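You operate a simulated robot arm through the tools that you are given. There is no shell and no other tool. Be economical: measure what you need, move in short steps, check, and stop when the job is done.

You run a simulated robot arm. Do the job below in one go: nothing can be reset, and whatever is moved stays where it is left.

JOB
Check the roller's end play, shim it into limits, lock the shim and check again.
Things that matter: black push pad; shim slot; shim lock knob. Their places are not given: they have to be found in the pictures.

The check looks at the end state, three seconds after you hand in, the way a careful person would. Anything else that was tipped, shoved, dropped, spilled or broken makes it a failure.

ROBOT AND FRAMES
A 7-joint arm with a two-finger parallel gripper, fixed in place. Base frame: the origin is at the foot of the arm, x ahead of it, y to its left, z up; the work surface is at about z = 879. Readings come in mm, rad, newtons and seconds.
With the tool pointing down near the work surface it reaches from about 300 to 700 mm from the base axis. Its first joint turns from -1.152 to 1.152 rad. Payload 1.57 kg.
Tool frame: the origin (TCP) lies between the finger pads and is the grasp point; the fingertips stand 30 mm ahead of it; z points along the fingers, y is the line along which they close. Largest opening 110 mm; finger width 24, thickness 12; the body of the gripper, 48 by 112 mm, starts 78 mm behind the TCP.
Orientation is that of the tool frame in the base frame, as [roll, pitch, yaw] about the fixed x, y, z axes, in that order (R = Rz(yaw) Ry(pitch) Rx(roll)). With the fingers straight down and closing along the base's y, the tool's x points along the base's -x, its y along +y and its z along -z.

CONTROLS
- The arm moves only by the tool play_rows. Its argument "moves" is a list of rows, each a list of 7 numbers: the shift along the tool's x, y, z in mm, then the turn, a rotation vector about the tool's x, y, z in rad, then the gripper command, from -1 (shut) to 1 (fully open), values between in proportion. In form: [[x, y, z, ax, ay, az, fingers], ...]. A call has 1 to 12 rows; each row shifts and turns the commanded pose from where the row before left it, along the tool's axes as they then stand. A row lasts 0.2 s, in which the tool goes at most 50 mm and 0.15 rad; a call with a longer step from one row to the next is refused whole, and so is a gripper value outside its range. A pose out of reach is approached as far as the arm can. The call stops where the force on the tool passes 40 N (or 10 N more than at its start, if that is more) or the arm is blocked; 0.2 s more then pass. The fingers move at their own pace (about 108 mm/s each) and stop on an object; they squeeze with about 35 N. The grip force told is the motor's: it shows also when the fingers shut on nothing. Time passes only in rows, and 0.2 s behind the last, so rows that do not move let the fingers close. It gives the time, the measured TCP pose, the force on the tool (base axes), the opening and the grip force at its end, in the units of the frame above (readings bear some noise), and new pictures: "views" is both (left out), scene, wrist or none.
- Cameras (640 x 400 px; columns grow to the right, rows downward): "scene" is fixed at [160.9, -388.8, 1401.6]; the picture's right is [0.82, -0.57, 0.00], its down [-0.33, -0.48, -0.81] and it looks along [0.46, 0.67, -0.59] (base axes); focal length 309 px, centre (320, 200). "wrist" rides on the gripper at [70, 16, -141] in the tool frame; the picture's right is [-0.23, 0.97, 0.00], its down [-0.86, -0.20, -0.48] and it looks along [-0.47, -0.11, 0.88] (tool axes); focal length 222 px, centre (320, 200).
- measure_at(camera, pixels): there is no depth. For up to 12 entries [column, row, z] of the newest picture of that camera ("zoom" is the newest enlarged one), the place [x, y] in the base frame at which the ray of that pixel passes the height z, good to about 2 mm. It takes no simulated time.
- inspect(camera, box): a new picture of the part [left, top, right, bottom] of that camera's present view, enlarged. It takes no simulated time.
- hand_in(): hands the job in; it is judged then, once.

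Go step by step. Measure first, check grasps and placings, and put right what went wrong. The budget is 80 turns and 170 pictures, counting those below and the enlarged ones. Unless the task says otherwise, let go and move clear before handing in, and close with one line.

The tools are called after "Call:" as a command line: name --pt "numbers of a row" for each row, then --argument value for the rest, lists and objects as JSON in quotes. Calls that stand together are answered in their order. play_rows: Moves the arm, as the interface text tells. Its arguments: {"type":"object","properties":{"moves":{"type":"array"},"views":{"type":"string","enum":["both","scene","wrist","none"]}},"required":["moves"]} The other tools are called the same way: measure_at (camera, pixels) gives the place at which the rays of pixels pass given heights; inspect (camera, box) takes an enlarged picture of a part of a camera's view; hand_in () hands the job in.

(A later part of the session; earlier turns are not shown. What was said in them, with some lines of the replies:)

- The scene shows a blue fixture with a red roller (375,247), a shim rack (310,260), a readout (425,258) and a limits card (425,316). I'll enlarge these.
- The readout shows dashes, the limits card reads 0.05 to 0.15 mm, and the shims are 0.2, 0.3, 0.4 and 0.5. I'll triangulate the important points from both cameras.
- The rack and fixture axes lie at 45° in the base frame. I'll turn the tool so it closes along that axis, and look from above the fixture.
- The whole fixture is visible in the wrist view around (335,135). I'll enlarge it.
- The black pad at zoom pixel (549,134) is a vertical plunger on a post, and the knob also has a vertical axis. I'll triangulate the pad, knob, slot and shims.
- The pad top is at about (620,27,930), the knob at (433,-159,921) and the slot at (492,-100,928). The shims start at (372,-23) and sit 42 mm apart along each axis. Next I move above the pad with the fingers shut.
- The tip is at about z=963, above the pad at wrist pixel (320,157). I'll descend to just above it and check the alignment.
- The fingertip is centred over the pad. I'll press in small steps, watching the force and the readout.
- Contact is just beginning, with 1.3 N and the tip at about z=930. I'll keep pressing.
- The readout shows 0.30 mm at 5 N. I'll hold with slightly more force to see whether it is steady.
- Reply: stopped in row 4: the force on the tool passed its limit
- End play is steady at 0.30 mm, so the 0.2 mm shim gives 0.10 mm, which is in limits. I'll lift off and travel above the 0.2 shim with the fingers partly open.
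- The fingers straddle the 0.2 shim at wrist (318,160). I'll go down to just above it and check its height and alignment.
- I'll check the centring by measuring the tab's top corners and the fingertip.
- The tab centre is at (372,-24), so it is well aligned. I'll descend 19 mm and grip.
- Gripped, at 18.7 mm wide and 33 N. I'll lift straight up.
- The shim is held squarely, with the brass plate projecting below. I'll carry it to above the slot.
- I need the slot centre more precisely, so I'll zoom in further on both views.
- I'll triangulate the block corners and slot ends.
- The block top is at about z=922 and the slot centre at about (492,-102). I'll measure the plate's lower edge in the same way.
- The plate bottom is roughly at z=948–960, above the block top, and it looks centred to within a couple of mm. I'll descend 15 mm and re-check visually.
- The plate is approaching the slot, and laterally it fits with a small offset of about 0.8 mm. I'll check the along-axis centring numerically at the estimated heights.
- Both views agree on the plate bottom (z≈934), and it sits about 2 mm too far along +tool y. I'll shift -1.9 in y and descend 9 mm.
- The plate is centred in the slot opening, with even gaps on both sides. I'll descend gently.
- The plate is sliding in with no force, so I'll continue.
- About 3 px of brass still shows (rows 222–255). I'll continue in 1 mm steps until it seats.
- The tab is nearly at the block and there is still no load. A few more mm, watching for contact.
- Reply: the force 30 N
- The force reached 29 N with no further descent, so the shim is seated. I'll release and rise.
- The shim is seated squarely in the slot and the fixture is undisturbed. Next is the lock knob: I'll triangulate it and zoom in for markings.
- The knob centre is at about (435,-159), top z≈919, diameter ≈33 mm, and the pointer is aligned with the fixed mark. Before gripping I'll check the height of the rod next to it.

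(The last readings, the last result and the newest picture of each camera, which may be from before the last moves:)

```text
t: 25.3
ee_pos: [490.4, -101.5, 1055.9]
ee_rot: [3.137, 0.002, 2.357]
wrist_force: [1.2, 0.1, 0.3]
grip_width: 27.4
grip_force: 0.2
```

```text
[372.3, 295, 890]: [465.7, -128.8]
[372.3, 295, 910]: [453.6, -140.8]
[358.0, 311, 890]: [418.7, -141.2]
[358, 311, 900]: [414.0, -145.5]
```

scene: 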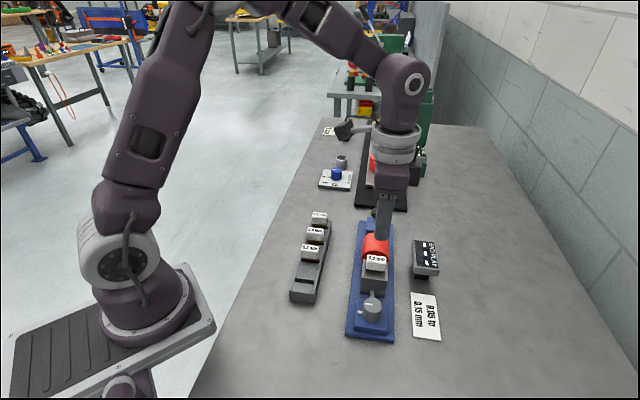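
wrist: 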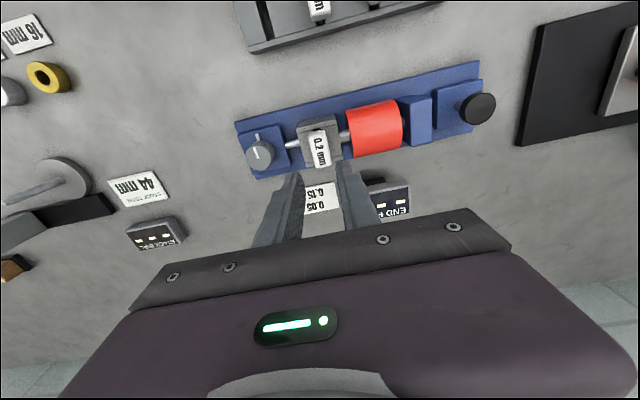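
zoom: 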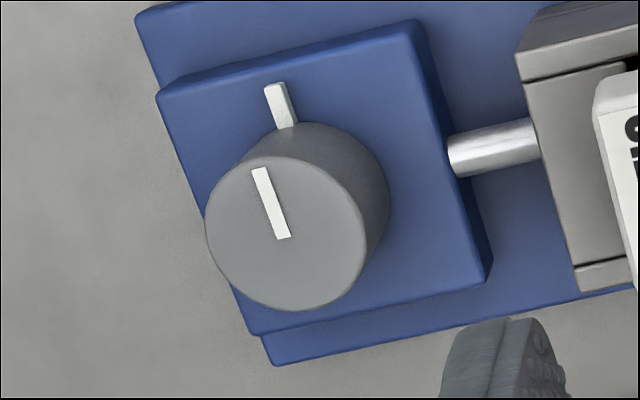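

The rod and stub are low (z≈890), so tips at z≥900 clear them. I'll move above the knob and pre-rotate -45° so there is travel in both directions.

Call:
play_rows --pt "-0.7 -40 0 0 0 0 0" --pt "-0.8 -40 0 0 0 0 0" --pt "0 0 0 0 0 -0.131 0" --pt "0 0 0 0 0 -0.131 0" --pt "0 0 0 0 0 -0.131 0" --pt "0 0 0 0 0 -0.131 0" --pt "0 0 0 0 0 -0.131 0" --pt "0 0 0 0 0 -0.13 0" --pt "0 0 40 0 0 0 0" --pt "0 0 40 0 0 0 0" --pt "0 0 14 0 0 0 0" --pt "0 0 0 0 0 0 0"

Call:
inspect --camera "scene" --box '[340, 255, 420, 335]'

Call:
inspect --camera "wrist" --box '[220, 80, 420, 210]'

```text
t: 27.9
ee_pos: [433.3, -161.2, 961.4]
ee_rot: [3.14, 0.003, -3.141]
wrist_force: [-0.5, -1.1, -0.2]
grip_width: 54.9
grip_force: 0.0
```

scene: 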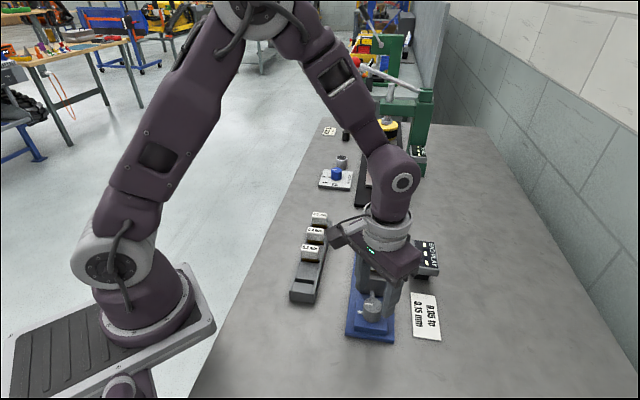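
wrist: 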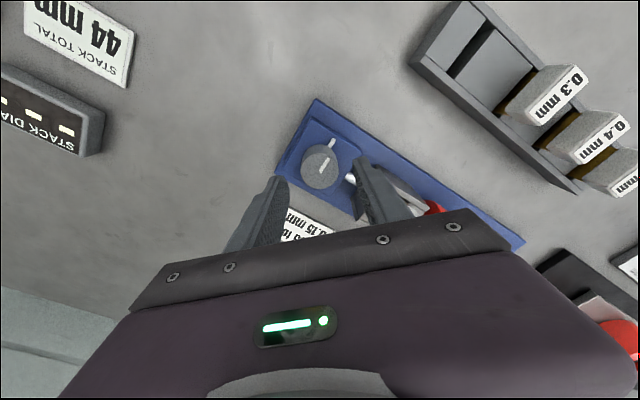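

```text
5.00 times, centred on (380, 295) of scene
```

zoom: 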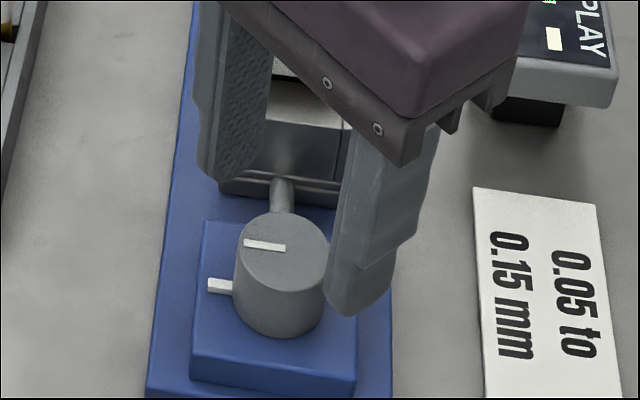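

```text
3.08 times, centred on (320, 145) of wrist
```

zoom: 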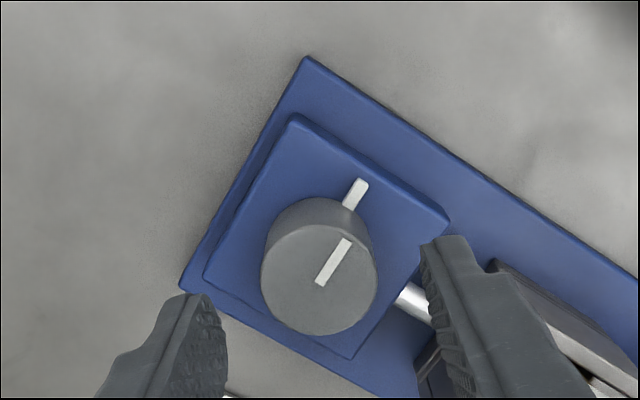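

Call:
measure_at --camera "wrist" --pixels '[[320, 170.3, 915], [320, 170.3, 920], [301, 174, 918], [339, 167, 918]]'

```text
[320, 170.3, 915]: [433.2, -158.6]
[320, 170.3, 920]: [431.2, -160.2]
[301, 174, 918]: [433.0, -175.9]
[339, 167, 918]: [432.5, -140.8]
```

The knob centre is at (433.5,-159), diameter ~35. I'll shift +2 in y, descend 29 mm and close.

Call:
play_rows --pt "-0.7 2 10 0 0 0 0" --pt "0 0 10 0 0 0 0" --pt "0 0 8 0 0 0 0" --pt "0 0 0 0 0 0 0" --pt "0 0 0 0 0 0 -1" --pt "0 0 0 0 0 0 -1" --pt "0 0 0 0 0 0 -1" --views "none"

Call:
inspect --camera "wrist" --box '[220, 80, 420, 210]'

```text
t: 29.5
ee_pos: [435.1, -160.9, 933.1]
ee_rot: [-3.14, 0.003, 3.141]
wrist_force: [-1.8, -37.9, -12.7]
grip_width: 33.8
grip_force: 41.1
```

```text
3.08 times, centred on (320, 145) of wrist
```

zoom: 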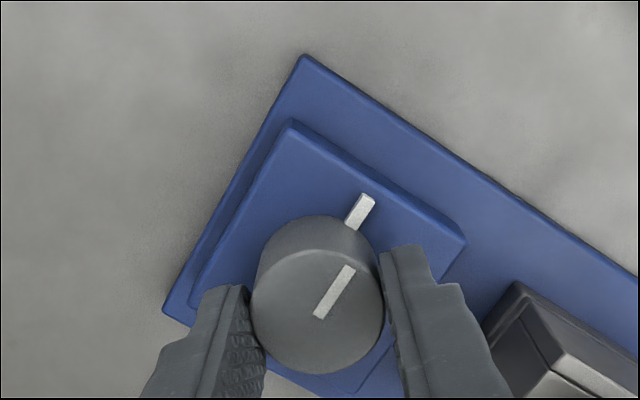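

Gripped at 33.8 mm, but there is a 38 N side load toward -y: the knob sits further that way than I commanded. I'll relax the command toward -y.

Call:
play_rows --pt "0 -1.5 0 0 0 0 -1" --pt "0 -0.5 0 0 0 0 -1" --pt "0 0 0 0 0 0 -1" --views "none"

```text
t: 30.3
ee_pos: [436.2, -160.6, 934.0]
ee_rot: [3.141, 0.003, 3.141]
wrist_force: [0.6, -26.7, 4.3]
grip_width: 33.5
grip_force: 41.7
```

Call:
play_rows --pt "0 -1.5 0 0 0 0 -1" --pt "0 -1.5 0 0 0 0 -1" --pt "0 0 0 0 0 0 -1" --views "none"

```text
t: 31.1
ee_pos: [436.3, -159.9, 933.1]
ee_rot: [3.138, 0.003, -3.139]
wrist_force: [1.5, 13.7, 37.8]
grip_width: 33.6
grip_force: 41.3
```

The loads are now mixed (13.7 N in y, 37.8 N in z). I'll open, let it settle, and read the free pose before regripping.

Call:
play_rows --pt "0 0 0 0 0 0 -0.5" --pt "0 0 0 0 0 0 -0.2" --pt "0 0 0 0 0 0 -0.2" --pt "0 0 0 0 0 0 -0.2" --views "none"

Call:
inspect --camera "wrist" --box '[220, 80, 420, 210]'

Call:
inspect --camera "scene" --box '[340, 255, 420, 335]'

```text
t: 32.1
ee_pos: [435.4, -163.0, 932.1]
ee_rot: [3.139, 0.003, 3.142]
wrist_force: [-0.3, 0.1, 0.3]
grip_width: 44.1
grip_force: 0.1
```

```text
3.08 times, centred on (320, 145) of wrist
```

zoom: 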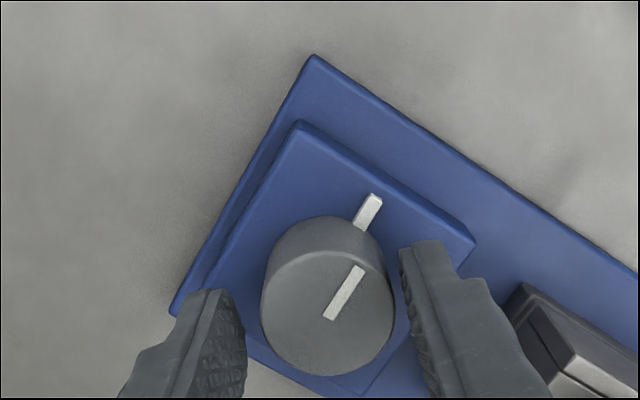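

```text
5.00 times, centred on (380, 295) of scene
```

zoom: 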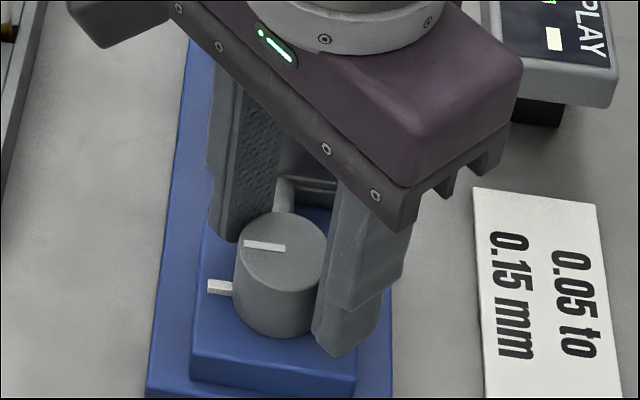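

The free pose is y=-163 and the gripped equilibrium was about -160.5. I'll shift +2.3 and grip again.

Call:
play_rows --pt "0 2.3 0 0 0 0 -0.2" --pt "0 0 0 0 0 0 -0.2" --pt "0 0 0 0 0 0 -1" --pt "0 0 0 0 0 0 -1" --pt "0 0 0 0 0 0 -1" --views "none"

```text
t: 33.3
ee_pos: [436.5, -160.7, 933.2]
ee_rot: [3.141, 0.004, 3.141]
wrist_force: [0.2, -5.5, -2.7]
grip_width: 33.4
grip_force: 41.0
```

The load is now low at 5.5 N. I'll turn clockwise (seen from above) by 0.4 rad as a trial.

Call:
play_rows --pt "0 0 0 0 0 0.08 -1" --pt "0 0 0 0 0 0.08 -1" --pt "0 0 0 0 0 0.08 -1" --pt "0 0 0 0 0 0.08 -1" --pt "0 0 0 0 0 0.08 -1" --pt "0 0 0 0 0 0 -1" --views "none"

Call:
inspect --camera "wrist" --box '[220, 80, 420, 210]'

```text
t: 34.7
ee_pos: [435.7, -161.7, 934.0]
ee_rot: [-3.141, 0.003, 2.741]
wrist_force: [-0.2, -30.9, -2.1]
grip_width: 33.7
grip_force: 41.1
```

```text
3.08 times, centred on (320, 145) of wrist
```

zoom: 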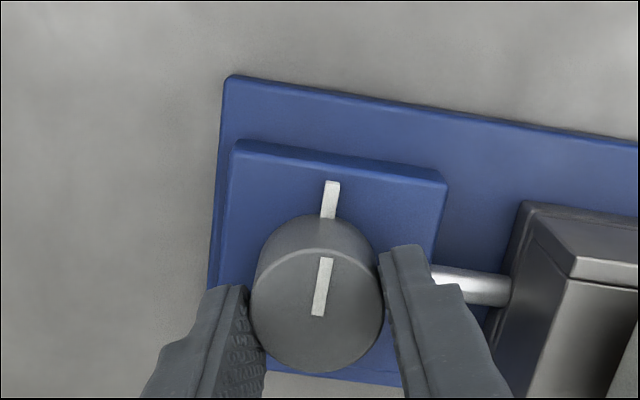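

The pointer and the stub turned equally relative to the gripper (about 20°, matching the base), so the fingers slipped and the knob stayed put. It seems to be at its clockwise stop, so I'll try counter-clockwise.

Call:
play_rows --pt "0 -1 0 0 0 -0.08 -1" --pt "0 0 0 0 0 -0.08 -1" --pt "0 0 0 0 0 -0.08 -1" --pt "0 0 0 0 0 -0.08 -1" --pt "0 0 0 0 0 -0.08 -1" --pt "0 0 0 0 0 -0.08 -1" --pt "0 0 0 0 0 0 -1" --views "none"

Call:
inspect --camera "wrist" --box '[220, 80, 420, 210]'

```text
t: 36.3
ee_pos: [435.6, -159.7, 932.6]
ee_rot: [3.139, 0.004, -3.059]
wrist_force: [6.4, -4.0, 15.4]
grip_width: 33.4
grip_force: 40.9
```

```text
3.08 times, centred on (320, 145) of wrist
```

zoom: 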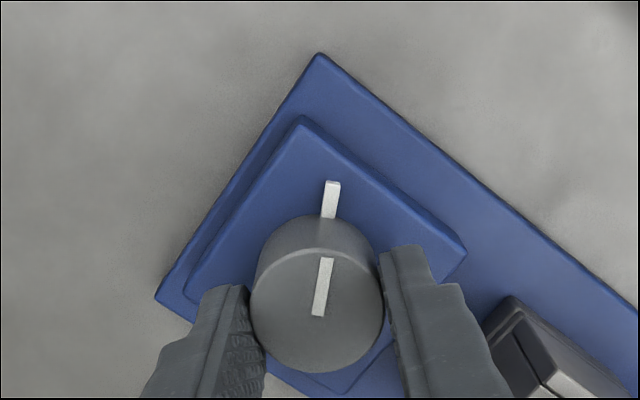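

The pointer and stub now stayed fixed relative to the gripper while the base rotated, so the knob turns counter-clockwise (the stub is its handle). I'll continue.

Call:
play_rows --pt "0 0 0 0 0 -0.08 -1" --pt "0 0 0 0 0 -0.08 -1" --pt "0 0 0 0 0 -0.08 -1" --pt "0 0 0 0 0 -0.08 -1" --pt "0 0 0 0 0 -0.08 -1" --pt "0 0 0 0 0 -0.08 -1" --pt "0 0 0 0 0 -0.08 -1" --pt "0 0 0 0 0 0 -1"

Call:
inspect --camera "wrist" --box '[220, 80, 420, 210]'

```text
t: 38.1
ee_pos: [435.2, -159.4, 934.5]
ee_rot: [3.141, 0.005, -2.5]
wrist_force: [11.4, 30.7, 19.9]
grip_width: 33.6
grip_force: 41.2
```

scene: 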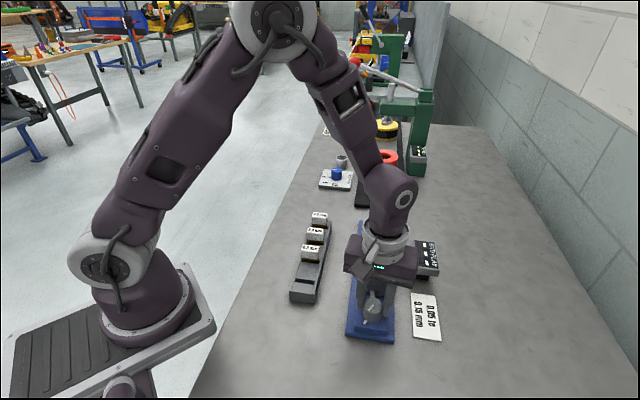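
wrist: 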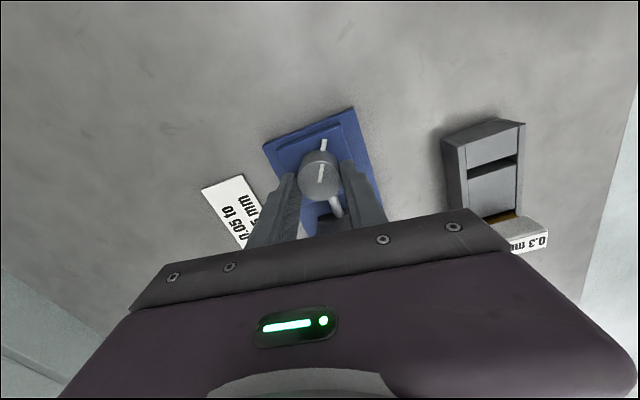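

```text
3.08 times, centred on (320, 145) of wrist
```

zoom: 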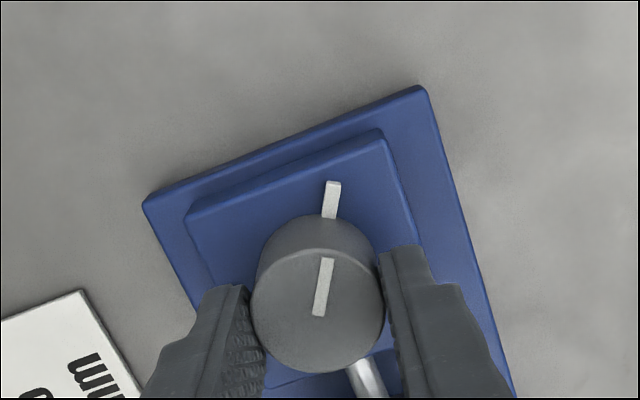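

The knob is still turning, about 1.04 rad so far. I'll relieve the side load slightly and continue toward 90° and the stop.

Call:
play_rows --pt "-0.9 0.6 -0.5 0 0 0 -1" --pt "0 0 0 0 0 -0.08 -1" --pt "0 0 0 0 0 -0.08 -1" --pt "0 0 0 0 0 -0.08 -1" --pt "0 0 0 0 0 -0.08 -1" --pt "0 0 0 0 0 -0.08 -1" --pt "0 0 0 0 0 -0.08 -1" --pt "0 0 0 0 0 -0.08 -1" --pt "0 0 0 0 0 0 -1" --views "none"

Call:
inspect --camera "wrist" --box '[220, 80, 420, 210]'

```text
t: 40.1
ee_pos: [433.9, -157.8, 933.0]
ee_rot: [3.14, 0.001, -1.943]
wrist_force: [-16.2, 31.9, -16.9]
grip_width: 33.8
grip_force: 41.4
```

```text
3.08 times, centred on (320, 145) of wrist
```

zoom: 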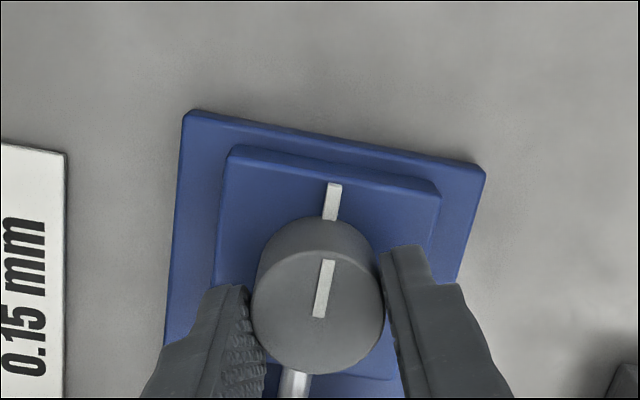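

The knob has turned about 91° and the pointer is now parallel to the axis. I'll nudge a bit further to see whether there is a stop.

Call:
play_rows --pt "0 0 0 0 0 -0.07 -1" --pt "0 0 0 0 0 -0.07 -1" --pt "0 0 0 0 0 -0.07 -1" --pt "0 0 0 0 0 0 -1" --views "none"

Call:
inspect --camera "wrist" --box '[220, 80, 420, 210]'

```text
t: 41.1
ee_pos: [434.1, -160.4, 933.7]
ee_rot: [3.14, 0.002, -1.733]
wrist_force: [-27.9, 12.9, 8.2]
grip_width: 33.5
grip_force: 41.5
```

```text
3.08 times, centred on (320, 145) of wrist
```

zoom: 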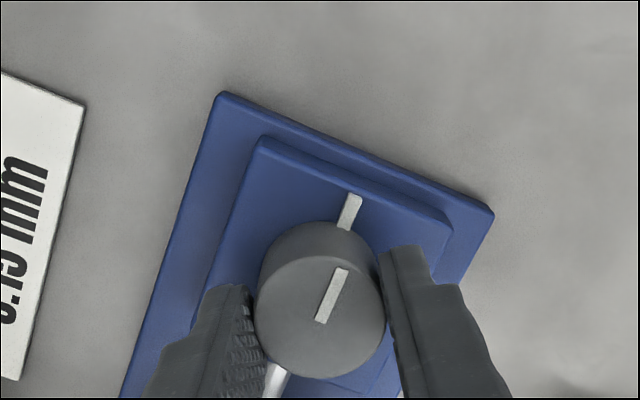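

The knob slipped in the fingers this time, with the pointer holding exactly parallel to the axis, so it is at its 90° stop and locked. I'll open and lift, then verify.

Call:
play_rows --pt "0 0 0 0 0 0 -0.5" --pt "0 0 0 0 0 0 -0.1" --pt "0 0 0 0 0 0 0" --pt "0 0 -20 0 0 0 0" --pt "0 0 -45 0 0 0 0" --pt "0 0 -45 0 0 0 0" --pt "0 0 0 0 0 0 0"

Call:
inspect --camera "scene" --box '[340, 255, 420, 335]'

```text
t: 42.7
ee_pos: [435.1, -159.6, 1043.0]
ee_rot: [-3.138, -0.001, -1.73]
wrist_force: [-0.3, 0.1, 0.4]
grip_width: 55.0
grip_force: 0.1
```

scene: 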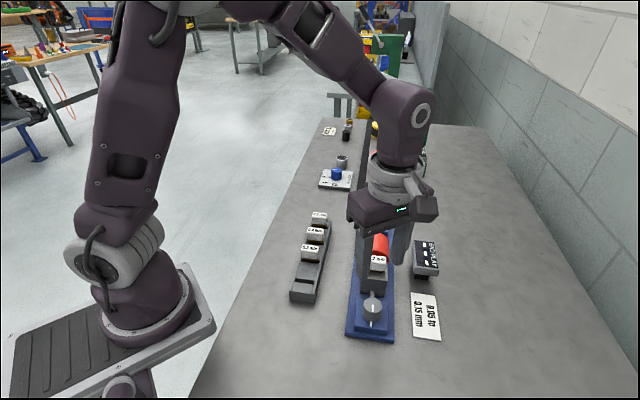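
wrist: 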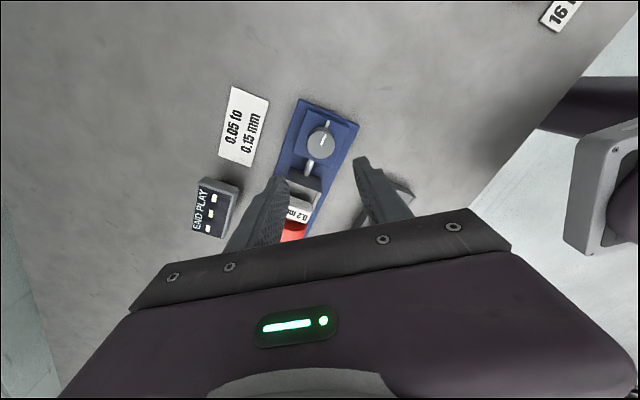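

```text
5.00 times, centred on (380, 295) of scene
```

zoom: 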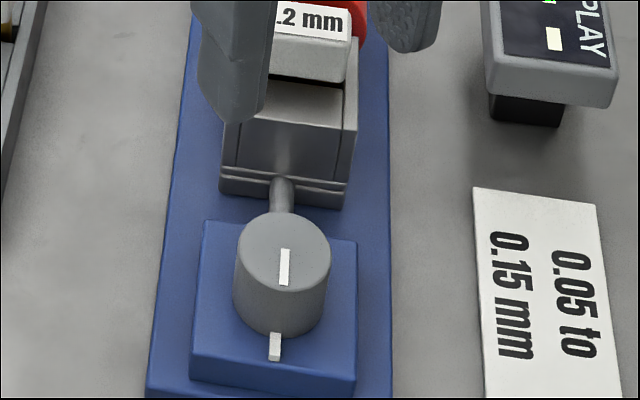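

The knob held at 90°, with the pointer and stub along the axis. Next I rotate back and go to the pad for the re-check.

Call:
play_rows --pt "0 0 0 0 0 0.146 -1" --pt "0 0 0 0 0 0.146 -1" --pt "0 0 0 0 0 0.146 -1" --pt "0 0 0 0 0 0.146 -1" --pt "0 0 0 0 0 0.146 -1" --pt "0 0 0 0 0 0.146 -1" --pt "0 0 0 0 0 0.146 -1" --pt "0 0 0 0 0 0.146 -1" --pt "0 0 0 0 0 0.146 -1" --pt "0 0 0 0 0 0.146 -1" --pt "0 0 0 0 0 0.146 -1" --pt "0 0 0 0 0 0.146 -1" --views "none"

Call:
play_rows --pt "0 0 0 0 0 0.146 -1" --pt "0 0 0 0 0 0.146 -1" --pt "0 0 0 0 0 0.146 -1" --pt "0 44 0 0 0 0 -1" --pt "0 44 0 0 0 0 -1" --pt "0 44 0 0 0 0 -1" --pt "0 44 0 0 0 0 -1" --pt "0 44 0 0 0 0 -1" --pt "0 43 0 0 0 0 -1" --pt "0 0 0 0 0 0 -1" --pt "0 0 0 0 0 0 -1"

```text
t: 45.3
ee_pos: [436.6, -160.1, 1043.1]
ee_rot: [3.14, 0.003, 2.795]
wrist_force: [0.5, 1.0, -0.2]
grip_width: 0.1
grip_force: 21.3
```

```text
t: 47.7
ee_pos: [621.8, 25.7, 1045.5]
ee_rot: [3.136, 0.001, 2.361]
wrist_force: [0.6, 0.5, -0.2]
grip_width: 0.0
grip_force: 21.4
```

scene: 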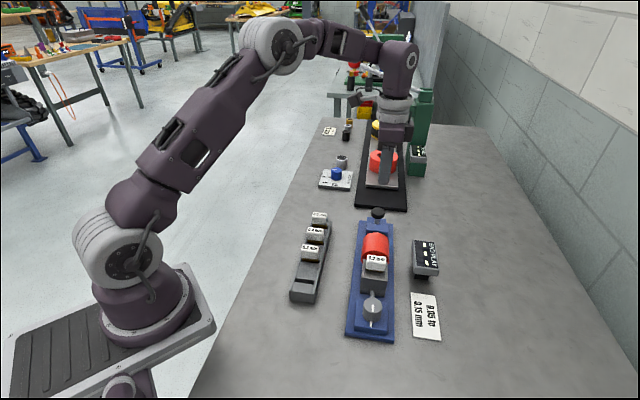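
wrist: 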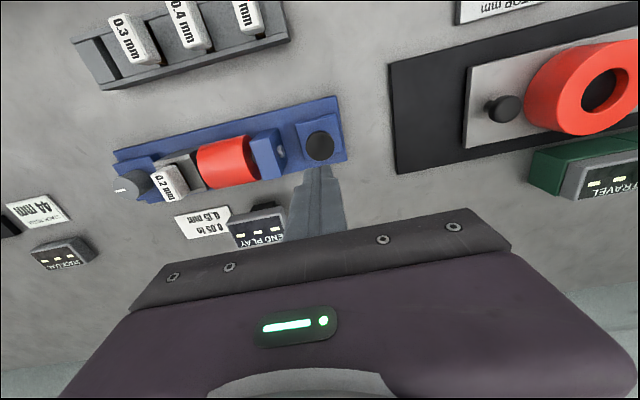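

I'm above the pad at (621.8,25.7). I'll descend and press as before, to about z=955.

Call:
play_rows --pt "1.8 0 35 0 0 0 -1" --pt "0 0 35 0 0 0 -1" --pt "0 0 9 0 0 0 -1" --pt "0 0 3 0 0 0 -1" --pt "0 0 2 0 0 0 -1" --pt "0 0 1.5 0 0 0 -1" --pt "0 0 1.5 0 0 0 -1" --pt "0 0 1.5 0 0 0 -1" --pt "0 0 0 0 0 0 -1" --views "none"

Call:
inspect --camera "scene" --box '[350, 190, 450, 290]'

```text
t: 49.6
ee_pos: [620.0, 28.5, 960.1]
ee_rot: [3.137, 0.005, 2.361]
wrist_force: [-8.4, -0.2, 17.4]
grip_width: 0.1
grip_force: 21.5
stopped in row 9: the force on the tool passed its limit (the readings are from after the stop); the commanded pose is now the measured one
```

```text
4.00 times, centred on (400, 240) of scene
```

zoom: 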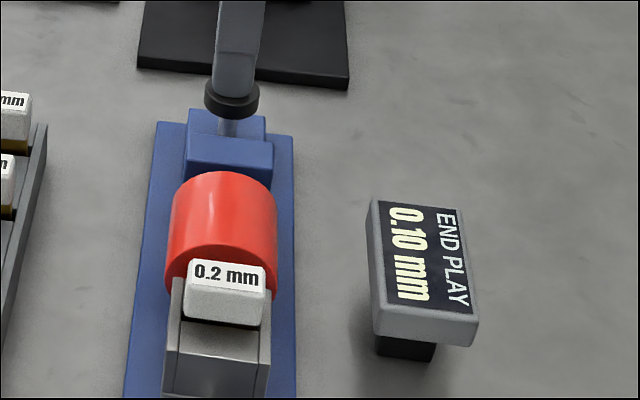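

The readout shows 0.10 mm, within 0.05–0.15. I'll hold briefly, lift clear, and take a final look.

Call:
play_rows --pt "0 0 0 0 0 0 -1" --pt "0 0 0 0 0 0 -1" --pt "0 0 -10 0 0 0 -1" --pt "0 0 -45 0 0 0 -1" --pt "0 0 -45 0 0 0 -1" --pt "0 0 -45 0 0 0 -1" --pt "35 -20 0 0 0 0 -1" --pt "35 -20 0 0 0 0 -1" --pt "0 0 0 0 0 0 -1"

Call:
inspect --camera "scene" --box '[280, 200, 450, 345]'

```text
t: 51.6
ee_pos: [540.3, 48.1, 1104.9]
ee_rot: [3.141, 0.005, 2.36]
wrist_force: [-0.9, 0.5, 0.1]
grip_width: 0.2
grip_force: 21.2
```

scene: 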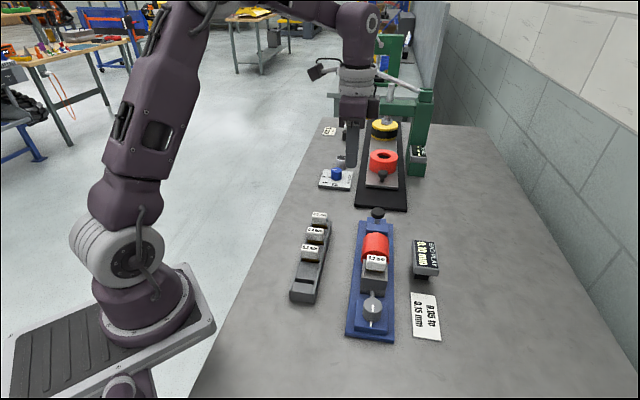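
wrist: 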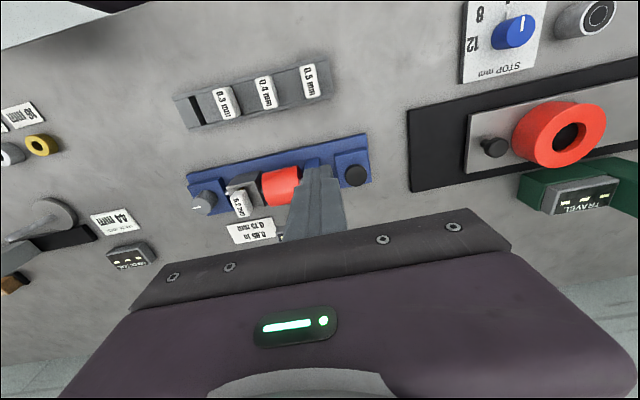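

```text
2.76 times, centred on (365, 272) of scene
```

zoom: 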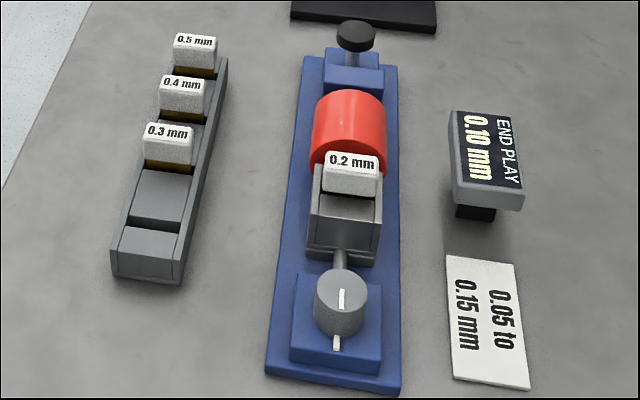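

The shim is seated, the knob is locked at 90°, the re-check reads 0.10 mm, nothing else was disturbed, and the arm is clear. I'm handing in.

Call:
hand_in

```text
The job is handed in.
```

The roller's end play was 0.30 mm; with the 0.2 mm shim fitted and the lock knob turned counter-clockwise to its 90° stop, it re-checked at 0.10 mm, inside the 0.05–0.15 mm limits.
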